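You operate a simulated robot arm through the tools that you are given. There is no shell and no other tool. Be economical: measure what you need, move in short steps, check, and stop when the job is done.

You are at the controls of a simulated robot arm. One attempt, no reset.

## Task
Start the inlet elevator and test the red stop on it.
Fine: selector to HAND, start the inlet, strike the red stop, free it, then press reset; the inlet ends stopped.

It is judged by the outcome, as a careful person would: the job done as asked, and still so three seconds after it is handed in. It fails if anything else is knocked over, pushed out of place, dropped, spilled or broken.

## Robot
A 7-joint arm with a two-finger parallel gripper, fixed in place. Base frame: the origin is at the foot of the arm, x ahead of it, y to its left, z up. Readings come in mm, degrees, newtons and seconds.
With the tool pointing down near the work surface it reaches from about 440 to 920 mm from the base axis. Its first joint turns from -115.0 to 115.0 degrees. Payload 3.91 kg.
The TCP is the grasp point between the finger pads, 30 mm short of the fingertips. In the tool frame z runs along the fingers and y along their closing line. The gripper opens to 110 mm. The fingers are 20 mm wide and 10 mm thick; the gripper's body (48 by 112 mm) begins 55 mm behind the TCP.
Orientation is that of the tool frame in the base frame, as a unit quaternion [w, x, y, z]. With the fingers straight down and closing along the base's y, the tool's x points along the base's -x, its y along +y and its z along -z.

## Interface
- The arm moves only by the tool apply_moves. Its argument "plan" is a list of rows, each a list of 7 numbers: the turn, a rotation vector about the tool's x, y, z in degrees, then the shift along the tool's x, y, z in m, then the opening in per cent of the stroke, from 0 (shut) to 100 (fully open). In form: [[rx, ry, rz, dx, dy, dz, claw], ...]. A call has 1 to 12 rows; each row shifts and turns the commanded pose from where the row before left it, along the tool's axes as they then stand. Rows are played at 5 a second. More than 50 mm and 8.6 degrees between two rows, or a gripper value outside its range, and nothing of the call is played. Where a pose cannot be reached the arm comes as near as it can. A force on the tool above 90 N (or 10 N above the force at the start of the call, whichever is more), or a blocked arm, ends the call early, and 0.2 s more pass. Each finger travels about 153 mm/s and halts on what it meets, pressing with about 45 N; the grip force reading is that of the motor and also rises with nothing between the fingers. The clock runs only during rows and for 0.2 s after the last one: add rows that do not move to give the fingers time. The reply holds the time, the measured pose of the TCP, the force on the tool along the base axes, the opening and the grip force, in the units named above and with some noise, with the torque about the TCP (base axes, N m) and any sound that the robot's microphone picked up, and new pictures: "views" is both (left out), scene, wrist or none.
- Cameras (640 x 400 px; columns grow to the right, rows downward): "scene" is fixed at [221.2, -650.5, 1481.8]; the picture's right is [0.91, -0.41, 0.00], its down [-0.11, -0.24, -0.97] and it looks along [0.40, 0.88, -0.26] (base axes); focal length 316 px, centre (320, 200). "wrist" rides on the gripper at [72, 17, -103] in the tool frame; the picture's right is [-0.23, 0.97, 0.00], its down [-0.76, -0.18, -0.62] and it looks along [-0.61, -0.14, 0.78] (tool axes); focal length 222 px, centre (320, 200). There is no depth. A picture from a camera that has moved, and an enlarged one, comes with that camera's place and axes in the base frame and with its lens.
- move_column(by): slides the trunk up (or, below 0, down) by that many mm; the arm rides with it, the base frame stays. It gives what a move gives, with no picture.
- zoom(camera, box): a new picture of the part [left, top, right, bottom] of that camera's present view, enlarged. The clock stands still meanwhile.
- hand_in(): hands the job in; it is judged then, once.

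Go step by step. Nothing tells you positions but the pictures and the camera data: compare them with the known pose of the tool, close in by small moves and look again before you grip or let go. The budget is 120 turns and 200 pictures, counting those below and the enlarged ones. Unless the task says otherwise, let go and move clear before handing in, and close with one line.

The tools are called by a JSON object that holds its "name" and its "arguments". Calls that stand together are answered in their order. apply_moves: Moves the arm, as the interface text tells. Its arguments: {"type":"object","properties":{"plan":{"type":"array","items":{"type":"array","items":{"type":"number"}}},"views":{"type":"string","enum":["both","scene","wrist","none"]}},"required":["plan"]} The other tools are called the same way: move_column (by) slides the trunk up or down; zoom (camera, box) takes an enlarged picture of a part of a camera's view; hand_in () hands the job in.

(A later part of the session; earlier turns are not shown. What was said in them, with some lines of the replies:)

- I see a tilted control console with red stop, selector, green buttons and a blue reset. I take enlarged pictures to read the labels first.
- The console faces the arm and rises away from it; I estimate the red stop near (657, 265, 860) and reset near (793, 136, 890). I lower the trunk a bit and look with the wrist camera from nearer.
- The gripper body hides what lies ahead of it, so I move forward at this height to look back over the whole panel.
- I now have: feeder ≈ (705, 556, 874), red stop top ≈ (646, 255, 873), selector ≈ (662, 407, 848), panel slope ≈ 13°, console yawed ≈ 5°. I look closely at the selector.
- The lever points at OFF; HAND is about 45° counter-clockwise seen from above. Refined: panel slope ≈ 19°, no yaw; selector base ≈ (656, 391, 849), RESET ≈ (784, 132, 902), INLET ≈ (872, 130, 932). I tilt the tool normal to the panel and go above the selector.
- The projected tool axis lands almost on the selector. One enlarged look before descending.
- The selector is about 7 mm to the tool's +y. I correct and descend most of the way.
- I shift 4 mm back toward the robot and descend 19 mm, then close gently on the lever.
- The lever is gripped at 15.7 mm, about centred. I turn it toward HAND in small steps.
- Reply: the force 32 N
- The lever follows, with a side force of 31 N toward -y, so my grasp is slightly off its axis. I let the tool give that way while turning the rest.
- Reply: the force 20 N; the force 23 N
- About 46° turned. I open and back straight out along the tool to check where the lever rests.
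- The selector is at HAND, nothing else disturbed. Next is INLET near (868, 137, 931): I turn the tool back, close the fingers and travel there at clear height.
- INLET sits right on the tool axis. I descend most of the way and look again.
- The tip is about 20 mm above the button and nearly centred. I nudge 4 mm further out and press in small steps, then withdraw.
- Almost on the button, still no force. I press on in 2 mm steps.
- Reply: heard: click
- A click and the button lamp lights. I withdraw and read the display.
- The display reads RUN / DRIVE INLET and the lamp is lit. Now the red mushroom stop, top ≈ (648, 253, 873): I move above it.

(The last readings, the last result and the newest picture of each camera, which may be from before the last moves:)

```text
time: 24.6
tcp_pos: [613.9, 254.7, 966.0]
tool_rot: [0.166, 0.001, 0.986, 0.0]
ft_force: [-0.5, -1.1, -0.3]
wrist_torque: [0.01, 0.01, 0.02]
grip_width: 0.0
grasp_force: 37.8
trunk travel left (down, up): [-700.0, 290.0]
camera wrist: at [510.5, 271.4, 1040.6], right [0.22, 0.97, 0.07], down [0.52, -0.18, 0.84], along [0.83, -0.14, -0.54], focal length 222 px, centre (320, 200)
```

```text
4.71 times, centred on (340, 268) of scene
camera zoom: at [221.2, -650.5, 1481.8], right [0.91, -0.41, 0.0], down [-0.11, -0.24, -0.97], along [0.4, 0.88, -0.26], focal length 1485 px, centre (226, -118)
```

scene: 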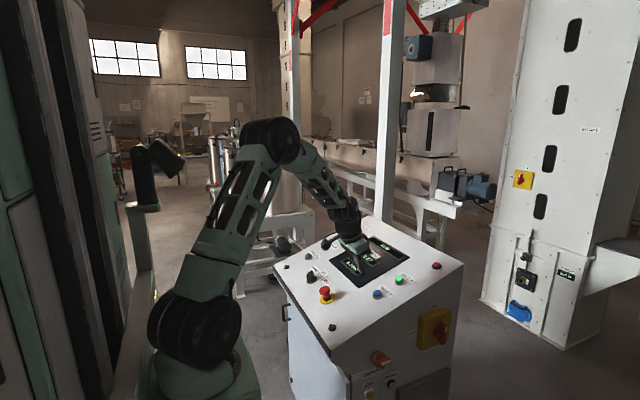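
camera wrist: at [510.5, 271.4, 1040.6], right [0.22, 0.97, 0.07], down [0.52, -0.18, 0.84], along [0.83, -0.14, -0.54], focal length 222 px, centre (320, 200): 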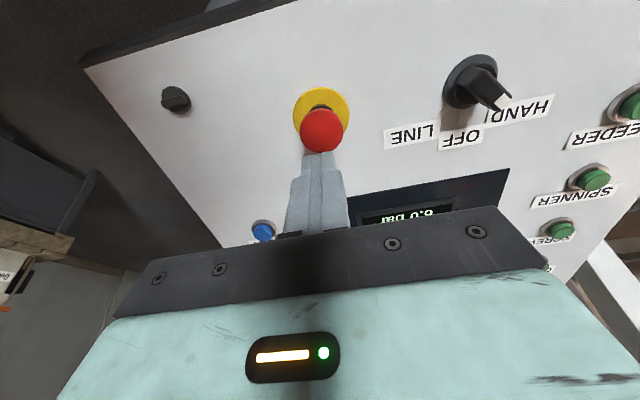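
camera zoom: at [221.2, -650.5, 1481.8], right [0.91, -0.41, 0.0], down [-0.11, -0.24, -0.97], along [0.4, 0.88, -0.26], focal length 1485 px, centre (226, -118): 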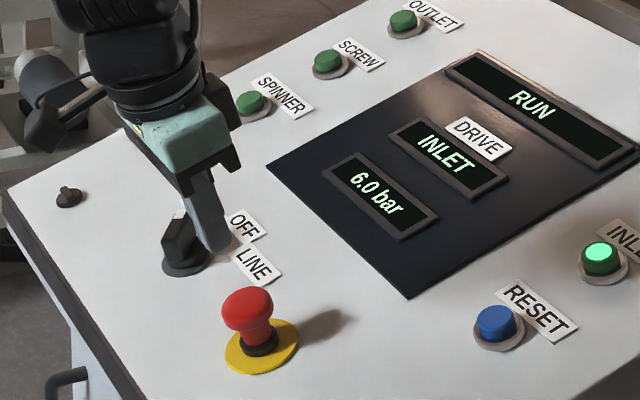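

The stop is centred within about 5 mm. I correct and descend to it.

{"name": "apply_moves", "arguments": {"plan": [[0, 0, 0, -0.005, 0.001, 0.02, 0], [0, 0, 0, 0, 0, 0.02, 0], [0, 0, 0, 0, 0, 0.015, 0], [0, 0, 0, 0, 0, 0, 0]], "views": "wrist"}}

{"name": "zoom", "arguments": {"camera": "scene", "box": [280, 240, 370, 310]}}

```text
time: 25.6
tcp_pos: [634.9, 256.3, 917.1]
tool_rot: [0.165, 0.0, 0.986, 0.0]
ft_force: [0.0, -0.6, -0.4]
wrist_torque: [0.0, -0.02, 0.0]
grip_width: 0.0
grasp_force: 37.4
trunk travel left (down, up): [-700.0, 290.0]
camera wrist: at [531.9, 272.9, 991.0], right [0.22, 0.97, 0.07], down [0.52, -0.18, 0.84], along [0.83, -0.14, -0.54], focal length 222 px, centre (320, 200)
```

wrist: 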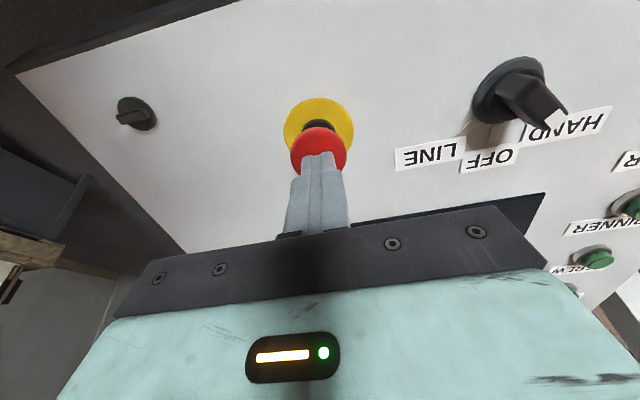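

```text
5.71 times, centred on (325, 275) of scene
camera zoom: at [221.2, -650.5, 1481.8], right [0.91, -0.41, 0.0], down [-0.11, -0.24, -0.97], along [0.4, 0.88, -0.26], focal length 1804 px, centre (291, -229)
```

zoom: 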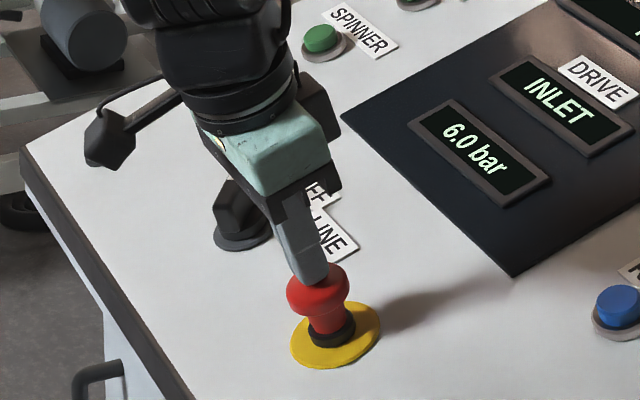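

Centred over the mushroom with a few mm of gap. I press in steps.

{"name": "apply_moves", "arguments": {"plan": [[0, 0, 0, 0, 0, 0.005, 0], [0, 0, 0, 0, 0, 0.004, 0], [0, 0, 0, 0, 0, 0.003, 0], [0, 0, 0, 0, 0, 0.003, 0], [0, 0, 0, 0, 0, 0.002, 0], [0, 0, 0, 0, 0, 0, 0]], "views": "none"}}

{"name": "zoom", "arguments": {"camera": "scene", "box": [280, 225, 400, 310]}}

```text
time: 27.0
tcp_pos: [638.1, 255.6, 907.3]
tool_rot: [0.167, -0.001, 0.986, 0.002]
ft_force: [-34.3, -20.1, 52.3]
wrist_torque: [-0.67, 0.64, 0.06]
grip_width: 0.1
grasp_force: 37.9
trunk travel left (down, up): [-700.0, 290.0]
stopped in row 6: the force on the tool passed its limit at 92 N (the readings are from after the stop); the commanded pose is now the measured one
```

```text
4.71 times, centred on (340, 268) of scene
camera zoom: at [221.2, -650.5, 1481.8], right [0.91, -0.41, 0.0], down [-0.11, -0.24, -0.97], along [0.4, 0.88, -0.26], focal length 1485 px, centre (226, -118)
```

zoom: 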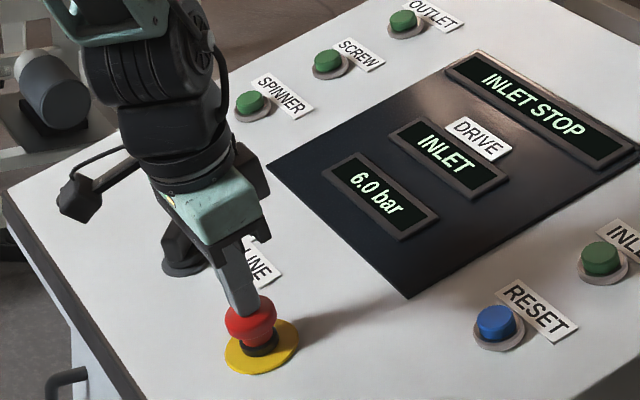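

The display shows INLET STOP and the lamp is out. I back off and see whether the mushroom stays latched.

{"name": "apply_moves", "arguments": {"plan": [[0, 0, 0, 0, 0, -0.01, 0], [0, 0, 0, 0, 0, -0.03, 0], [0, 0, 0, 0, 0, -0.04, 50], [0, 0, 0, 0, 0, 0, 60]], "views": "wrist"}}

{"name": "zoom", "arguments": {"camera": "scene", "box": [280, 225, 400, 310]}}

{"name": "zoom", "arguments": {"camera": "wrist", "box": [240, 60, 400, 160]}}

```text
time: 28.0
tcp_pos: [613.4, 257.1, 979.4]
tool_rot: [0.167, 0.0, 0.986, 0.002]
ft_force: [1.2, -0.3, 0.9]
wrist_torque: [0.0, 0.0, -0.01]
grip_width: 66.1
grasp_force: 0.0
trunk travel left (down, up): [-700.0, 290.0]
camera wrist: at [511.0, 273.5, 1054.0], right [0.21, 0.97, 0.08], down [0.51, -0.18, 0.84], along [0.83, -0.14, -0.54], focal length 222 px, centre (320, 200)
```

wrist: 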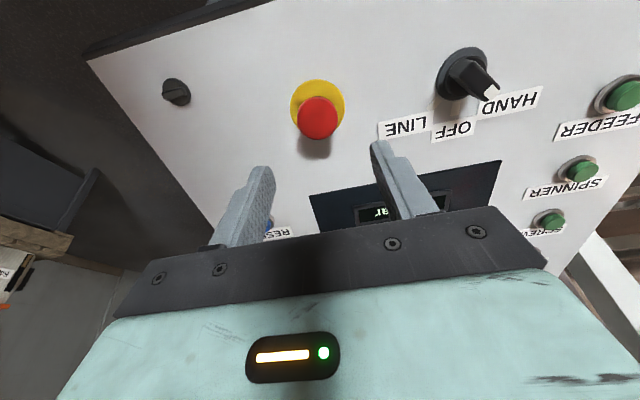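

```text
4.71 times, centred on (340, 268) of scene
camera zoom: at [221.2, -650.5, 1481.8], right [0.91, -0.41, 0.0], down [-0.11, -0.24, -0.97], along [0.4, 0.88, -0.26], focal length 1485 px, centre (226, -118)
```

zoom: 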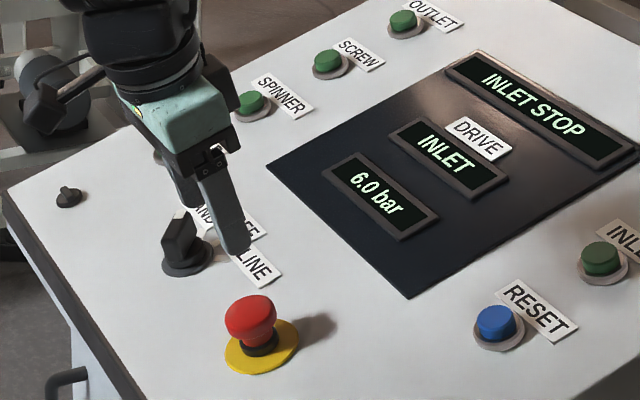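

```text
4.00 times, centred on (320, 110) of wrist
camera zoom: at [511.0, 273.5, 1054.0], right [0.21, 0.97, 0.08], down [0.51, -0.18, 0.84], along [0.83, -0.14, -0.54], focal length 888 px, centre (320, 560)
```

zoom: 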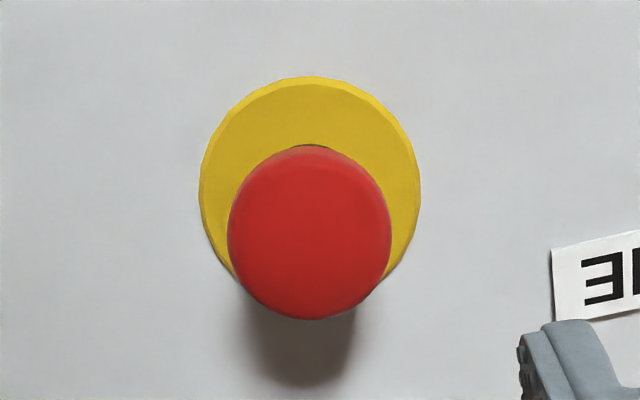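

It is latched lower than before. I open the fingers and descend around the head, checking the centring midway.

{"name": "apply_moves", "arguments": {"plan": [[0, 0, 0, 0, 0, 0.03, 70], [0, 0, 0, 0, 0, 0.03, 70], [0, 0, 0, 0, 0, 0.015, 70], [0, 0, 0, 0, 0, 0, 70]], "views": "wrist"}}

{"name": "zoom", "arguments": {"camera": "wrist", "box": [220, 95, 420, 220]}}

{"name": "zoom", "arguments": {"camera": "scene", "box": [295, 255, 355, 310]}}

```text
time: 29.0
tcp_pos: [639.9, 259.1, 910.1]
tool_rot: [0.167, 0.0, 0.986, 0.002]
ft_force: [-0.1, 0.5, 0.3]
wrist_torque: [0.03, 0.01, 0.01]
grip_width: 77.2
grasp_force: 0.0
trunk travel left (down, up): [-700.0, 290.0]
camera wrist: at [536.3, 275.6, 983.4], right [0.21, 0.97, 0.08], down [0.51, -0.18, 0.84], along [0.83, -0.14, -0.54], focal length 222 px, centre (320, 200)
```

wrist: 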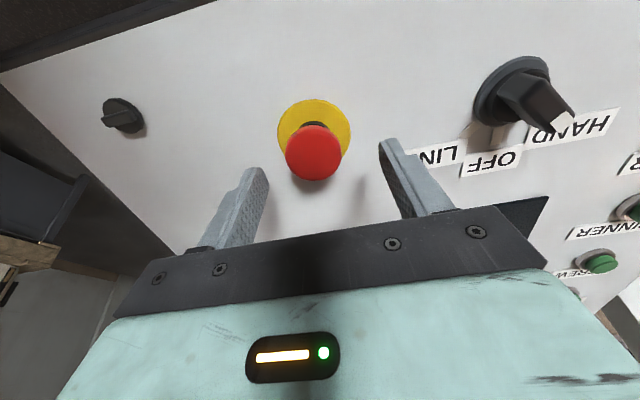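

```text
3.20 times, centred on (320, 158) of wrist
camera zoom: at [536.3, 275.6, 983.4], right [0.21, 0.97, 0.08], down [0.51, -0.18, 0.84], along [0.83, -0.14, -0.54], focal length 711 px, centre (320, 336)
```

zoom: 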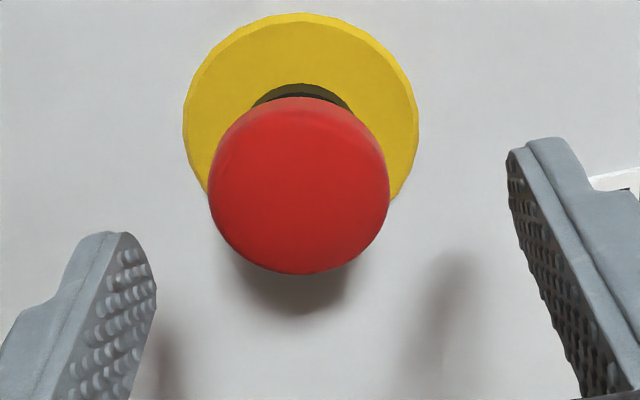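

```text
7.27 times, centred on (325, 282) of scene
camera zoom: at [221.2, -650.5, 1481.8], right [0.91, -0.41, 0.0], down [-0.11, -0.24, -0.97], along [0.4, 0.88, -0.26], focal length 2296 px, centre (284, -400)
```

zoom: 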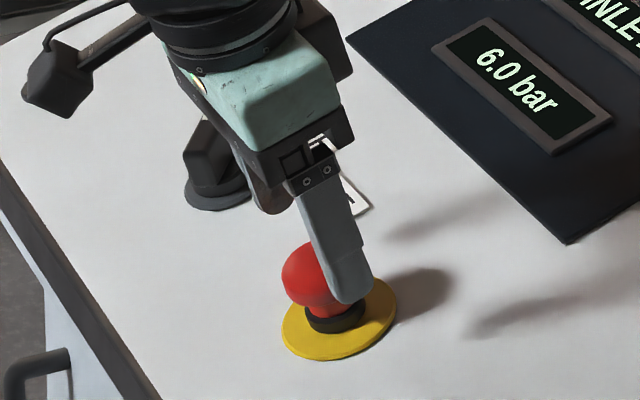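

The head is about 4.5 mm toward -y of the tool axis; I correct, lower 18 mm and close on it.

{"name": "apply_moves", "arguments": {"plan": [[0, 0, 0, 0, -0.0045, 0, 70], [0, 0, 0, 0, 0, 0.009, 70], [0, 0, 0, 0, 0, 0.009, 70], [0, 0, 0, 0, 0, 0, 50], [0, 0, 0, 0, 0, 0, 30], [0, 0, 0, 0, 0, 0, 30]], "views": "wrist"}}

{"name": "zoom", "arguments": {"camera": "scene", "box": [295, 255, 355, 310]}}

```text
time: 30.4
tcp_pos: [646.1, 254.5, 891.0]
tool_rot: [0.167, -0.001, 0.986, 0.003]
ft_force: [2.5, 11.5, -1.4]
wrist_torque: [0.23, -0.24, 0.05]
grip_width: 39.1
grasp_force: 44.8
trunk travel left (down, up): [-700.0, 290.0]
camera wrist: at [543.0, 271.1, 965.8], right [0.21, 0.97, 0.08], down [0.51, -0.18, 0.84], along [0.83, -0.14, -0.54], focal length 222 px, centre (320, 200)
```

wrist: 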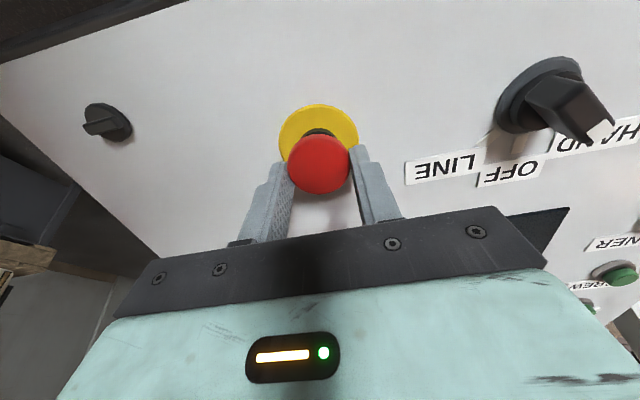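

```text
7.27 times, centred on (325, 282) of scene
camera zoom: at [221.2, -650.5, 1481.8], right [0.91, -0.41, 0.0], down [-0.11, -0.24, -0.97], along [0.4, 0.88, -0.26], focal length 2296 px, centre (284, -400)
```

zoom: 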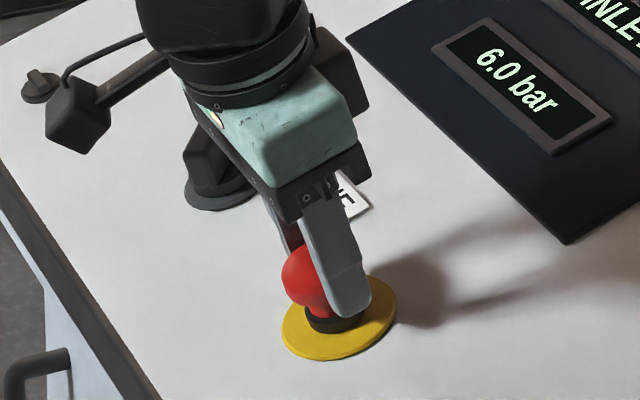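

The grasp is some 4 mm too far out; I reopen, recentre and grip again.

{"name": "apply_moves", "arguments": {"plan": [[0, 0, 0, 0, 0, 0, 50], [0, 0, 0, 0.004, 0, 0, 50], [0, 0, 0, 0, 0, 0, 50], [0, 0, 0, 0, 0, 0, 30], [0, 0, 0, 0, 0, 0, 30]], "views": "wrist"}}

{"name": "zoom", "arguments": {"camera": "scene", "box": [295, 255, 355, 310]}}

```text
time: 31.6
tcp_pos: [643.4, 254.9, 891.6]
tool_rot: [0.166, -0.001, 0.986, 0.004]
ft_force: [1.7, 12.6, -3.1]
wrist_torque: [0.22, -0.25, 0.08]
grip_width: 38.6
grasp_force: 45.1
trunk travel left (down, up): [-700.0, 290.0]
camera wrist: at [539.7, 271.1, 964.6], right [0.21, 0.97, 0.08], down [0.51, -0.18, 0.84], along [0.83, -0.14, -0.54], focal length 222 px, centre (320, 200)
```

wrist: 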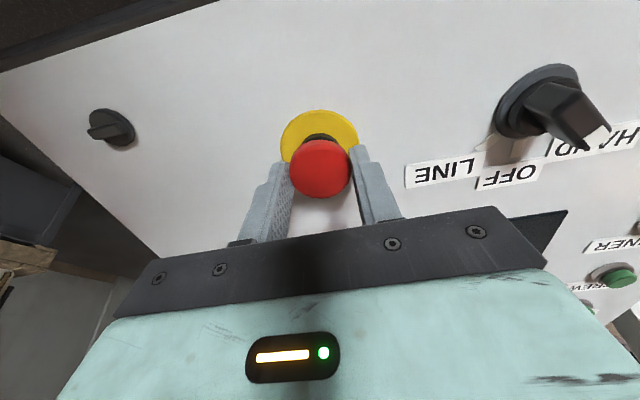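

```text
7.27 times, centred on (325, 282) of scene
camera zoom: at [221.2, -650.5, 1481.8], right [0.91, -0.41, 0.0], down [-0.11, -0.24, -0.97], along [0.4, 0.88, -0.26], focal length 2296 px, centre (284, -400)
```

zoom: 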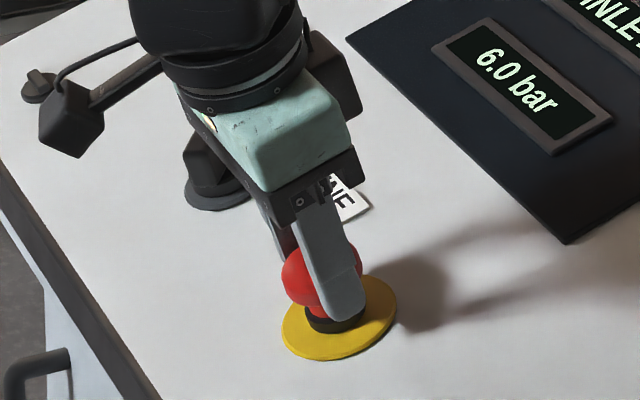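

Well centred now. I try a clockwise twist (seen from above) of 36°.

{"name": "apply_moves", "arguments": {"plan": [[0, 0, 6, 0, 0, 0, 30], [0, 0, 6, 0, 0, 0, 30], [0, 0, 6, 0, 0, 0, 30], [0, 0, 6, 0, 0, 0, 30], [0, 0, 6, 0, 0, 0, 30], [0, 0, 6, 0, 0, 0, 30], [0, 0, 0, 0, 0, 0, 30]], "views": "wrist"}}

{"name": "zoom", "arguments": {"camera": "scene", "box": [280, 225, 400, 310]}}

```text
time: 33.2
tcp_pos: [641.0, 256.3, 893.2]
tool_rot: [0.16, 0.305, 0.937, 0.057]
ft_force: [4.5, 15.1, 35.0]
wrist_torque: [0.09, -0.41, 0.35]
grip_width: 38.9
grasp_force: 44.6
trunk travel left (down, up): [-700.0, 290.0]
camera wrist: at [560.7, 310.9, 974.4], right [0.71, 0.65, 0.26], down [0.27, -0.6, 0.75], along [0.65, -0.47, -0.61], focal length 222 px, centre (320, 200)
```

wrist: 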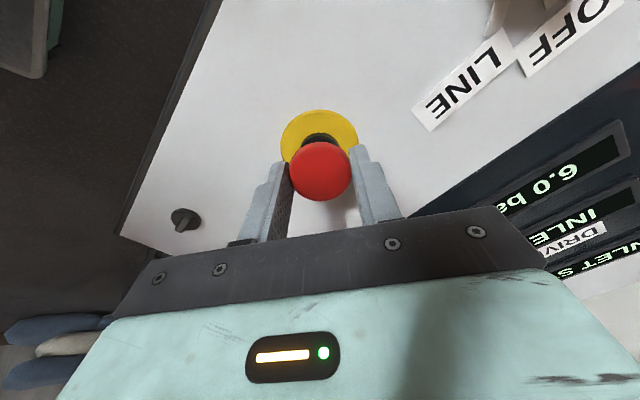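

```text
4.71 times, centred on (340, 268) of scene
camera zoom: at [221.2, -650.5, 1481.8], right [0.91, -0.41, 0.0], down [-0.11, -0.24, -0.97], along [0.4, 0.88, -0.26], focal length 1485 px, centre (226, -118)
```

zoom: 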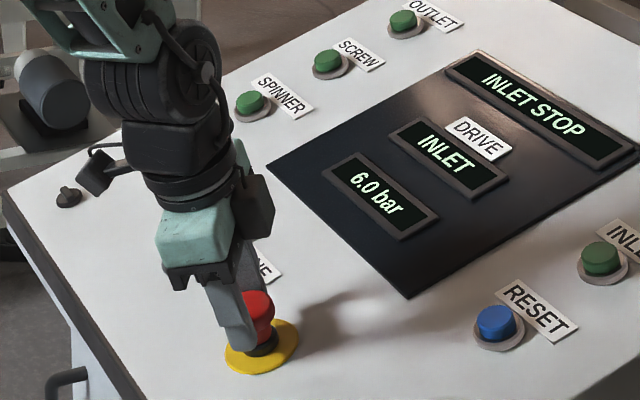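

An upward push of 35 N appeared, so the head likely released. I open and back off to check.

{"name": "apply_moves", "arguments": {"plan": [[0, 0, 0, 0, 0, -0.003, 30], [0, 0, 0, 0, 0, 0, 50], [0, 0, 0, 0, 0, 0, 65], [0, 0, 0, 0, 0, -0.03, 65], [0, 0, 0, 0, 0, -0.04, 65], [0, 0, 0, 0, 0, -0.03, 65], [0, 0, 0, 0, 0, 0, 65]], "views": "wrist"}}

{"name": "zoom", "arguments": {"camera": "scene", "box": [280, 225, 400, 310]}}

```text
time: 34.8
tcp_pos: [610.1, 254.0, 985.6]
tool_rot: [0.156, 0.305, 0.938, 0.052]
ft_force: [-0.3, -0.1, -0.5]
wrist_torque: [-0.02, 0.01, -0.01]
grip_width: 71.3
grasp_force: 0.1
trunk travel left (down, up): [-700.0, 290.0]
camera wrist: at [529.7, 310.0, 1066.6], right [0.71, 0.65, 0.25], down [0.28, -0.59, 0.76], along [0.64, -0.47, -0.61], focal length 222 px, centre (320, 200)
```

wrist: 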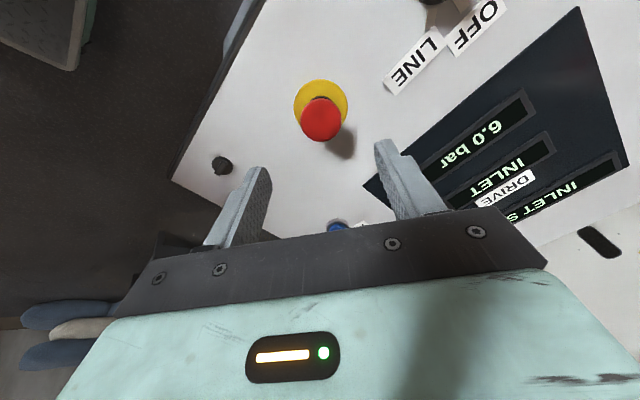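

```text
4.71 times, centred on (340, 268) of scene
camera zoom: at [221.2, -650.5, 1481.8], right [0.91, -0.41, 0.0], down [-0.11, -0.24, -0.97], along [0.4, 0.88, -0.26], focal length 1485 px, centre (226, -118)
```

zoom: 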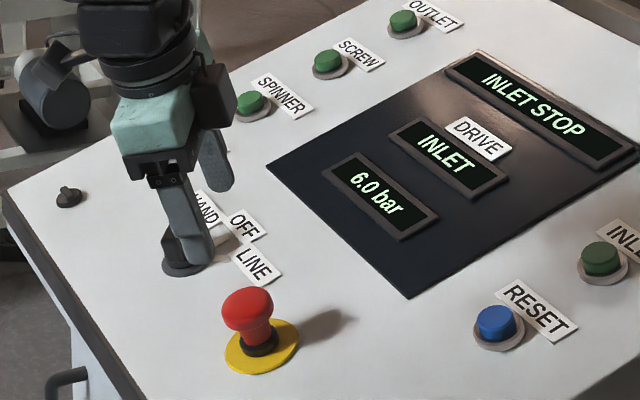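

The stop is back at its full height, released. The display still says INLET STOP; I turn the tool back, close the fingers and go above RESET (≈ 786, 137, 904).

{"name": "apply_moves", "arguments": {"plan": [[0, 0, -6, 0, 0, 0, 30], [0, 0, -6, 0, 0, 0, 0], [0, 0, -6, 0, 0, 0, 0], [0, 0, -6, 0, 0, 0, 0], [0, 0, -6, 0, 0, 0, 0], [0, 0, -6, 0, 0, 0, 0], [0, 0, 0, -0.035, -0.029, 0, 0], [0, 0, 0, -0.035, -0.029, 0, 0], [0, 0, 0, -0.035, -0.029, 0, 0], [0, 0, 0, -0.035, -0.03, 0, 0], [0, 0, 0, 0, 0, 0.02, 0], [0, 0, 0, 0, 0, 0, 0]], "views": "wrist"}}

```text
time: 37.4
tcp_pos: [743.6, 135.8, 1012.8]
tool_rot: [0.167, 0.0, 0.986, 0.002]
ft_force: [0.5, 0.4, -0.1]
wrist_torque: [0.0, 0.0, 0.01]
grip_width: 0.0
grasp_force: 37.6
trunk travel left (down, up): [-700.0, 290.0]
camera wrist: at [641.6, 152.7, 1086.4], right [0.21, 0.97, 0.08], down [0.51, -0.18, 0.84], along [0.83, -0.14, -0.54], focal length 222 px, centre (320, 200)
```

wrist: 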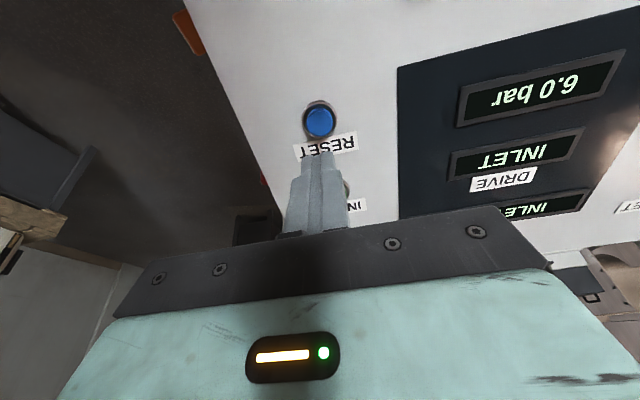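

RESET lies almost on axis (about 3–4 mm out). I descend close and check.

{"name": "apply_moves", "arguments": {"plan": [[0, 0, 0, -0.0035, 0, 0.03, 0], [0, 0, 0, 0, 0, 0.03, 0], [0, 0, 0, 0, 0, 0.018, 0], [0, 0, 0, 0, 0, 0, 0]], "views": "wrist"}}

{"name": "zoom", "arguments": {"camera": "scene", "box": [340, 225, 450, 305]}}

```text
time: 38.4
tcp_pos: [775.7, 136.4, 940.0]
tool_rot: [0.167, -0.001, 0.986, 0.002]
ft_force: [0.2, -0.6, 0.1]
wrist_torque: [0.01, -0.02, 0.05]
grip_width: 0.1
grasp_force: 37.5
trunk travel left (down, up): [-700.0, 290.0]
camera wrist: at [672.5, 152.9, 1013.3], right [0.21, 0.97, 0.08], down [0.52, -0.18, 0.84], along [0.83, -0.14, -0.54], focal length 222 px, centre (320, 200)
```

wrist: 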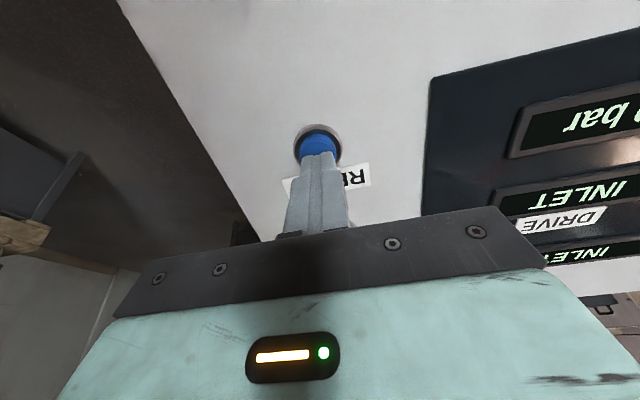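

```text
5.00 times, centred on (395, 265) of scene
camera zoom: at [221.2, -650.5, 1481.8], right [0.91, -0.41, 0.0], down [-0.11, -0.24, -0.97], along [0.4, 0.88, -0.26], focal length 1578 px, centre (-55, -125)
```

zoom: 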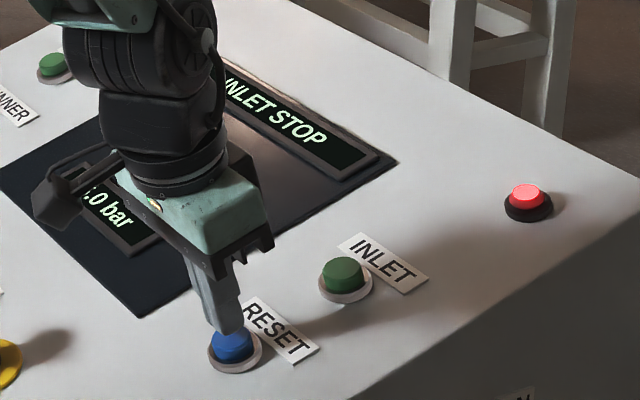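

The tip sits over the blue cap. I press in 2 mm steps.

{"name": "apply_moves", "arguments": {"plan": [[0, 0, 0, -0.001, 0, 0.005, 0], [0, 0, 0, 0, 0, 0.003, 0], [0, 0, 0, 0, 0, 0.002, 0], [0, 0, 0, 0, 0, 0.002, 0], [0, 0, 0, 0, 0, 0.002, 0], [0, 0, 0, 0, 0, 0, 0]], "views": "none"}}

{"name": "zoom", "arguments": {"camera": "scene", "box": [340, 225, 450, 305]}}

```text
time: 39.8
tcp_pos: [780.5, 137.7, 929.8]
tool_rot: [0.167, 0.0, 0.986, 0.001]
ft_force: [0.0, -1.6, 4.3]
wrist_torque: [-0.04, -0.02, -0.01]
grip_width: 0.0
grasp_force: 37.9
trunk travel left (down, up): [-700.0, 290.0]
heard: click
```

```text
5.00 times, centred on (395, 265) of scene
camera zoom: at [221.2, -650.5, 1481.8], right [0.91, -0.41, 0.0], down [-0.11, -0.24, -0.97], along [0.4, 0.88, -0.26], focal length 1578 px, centre (-55, -125)
```

zoom: 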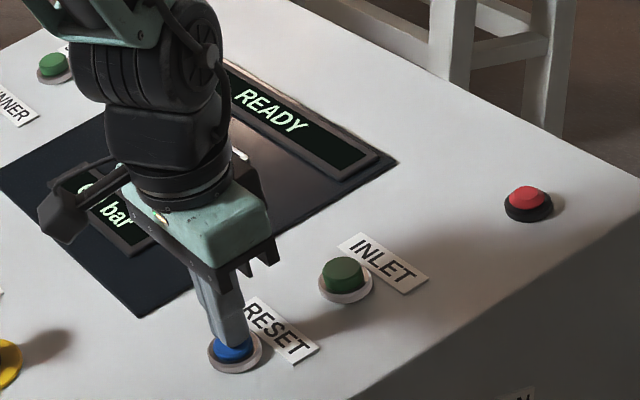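

A click, and the display reads READY with the red lamp out. I withdraw clear and do a last check.

{"name": "apply_moves", "arguments": {"plan": [[0, 0, 0, 0, 0, -0.03, 0], [0, 0, 0, 0, 0, -0.04, 0], [0, 0, 0, 0, 0, -0.05, 0], [0, 0, 0, 0, 0, -0.05, 0], [0, 0, 0, 0.04, 0, -0.02, 0], [0, 0, 0, 0.04, 0, 0, 0], [0, 0, 0, 0.04, 0, 0, 0], [0, 0, 0, 0.04, 0, 0, 0], [0, 0, 0, 0, 0, 0, 0]], "views": "scene"}}

{"name": "zoom", "arguments": {"camera": "scene", "box": [265, 215, 475, 345]}}

```text
time: 41.8
tcp_pos: [567.9, 135.9, 1053.6]
tool_rot: [0.166, 0.0, 0.986, 0.001]
ft_force: [0.1, 0.1, -0.2]
wrist_torque: [0.01, 0.05, 0.0]
grip_width: 0.0
grasp_force: 37.6
trunk travel left (down, up): [-700.0, 290.0]
```

scene: 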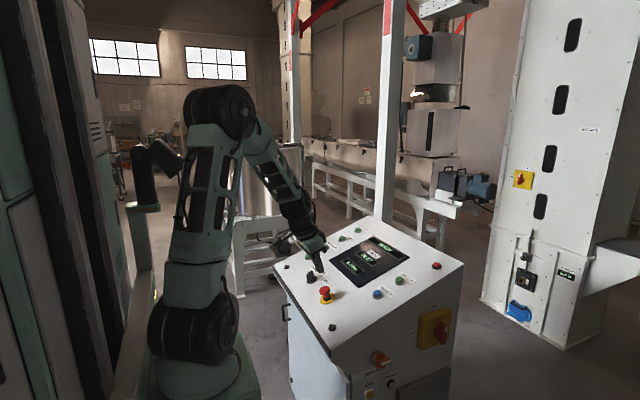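

```text
3.05 times, centred on (370, 280) of scene
camera zoom: at [221.2, -650.5, 1481.8], right [0.91, -0.41, 0.0], down [-0.11, -0.24, -0.97], along [0.4, 0.88, -0.26], focal length 962 px, centre (168, -44)
```

zoom: 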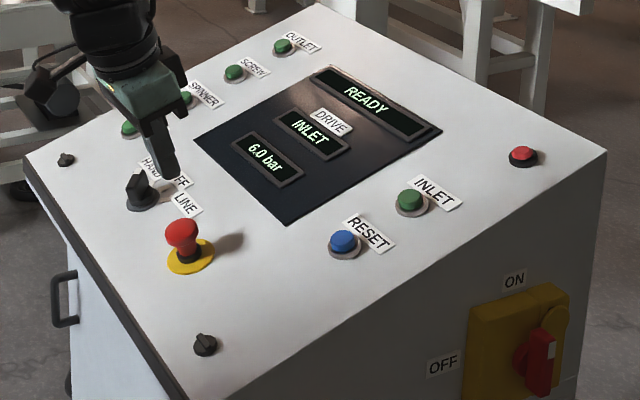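

The display reads READY, the selector is at HAND, the stop is free, the inlet lamp is out, and the arm is clear. I hand in.

{"name": "hand_in", "arguments": {}}

```text
The job is handed in.
```

The job is done: with the selector at HAND, the inlet started, the red stop halted it and was freed, and reset brought the panel back to READY with the inlet stopped.
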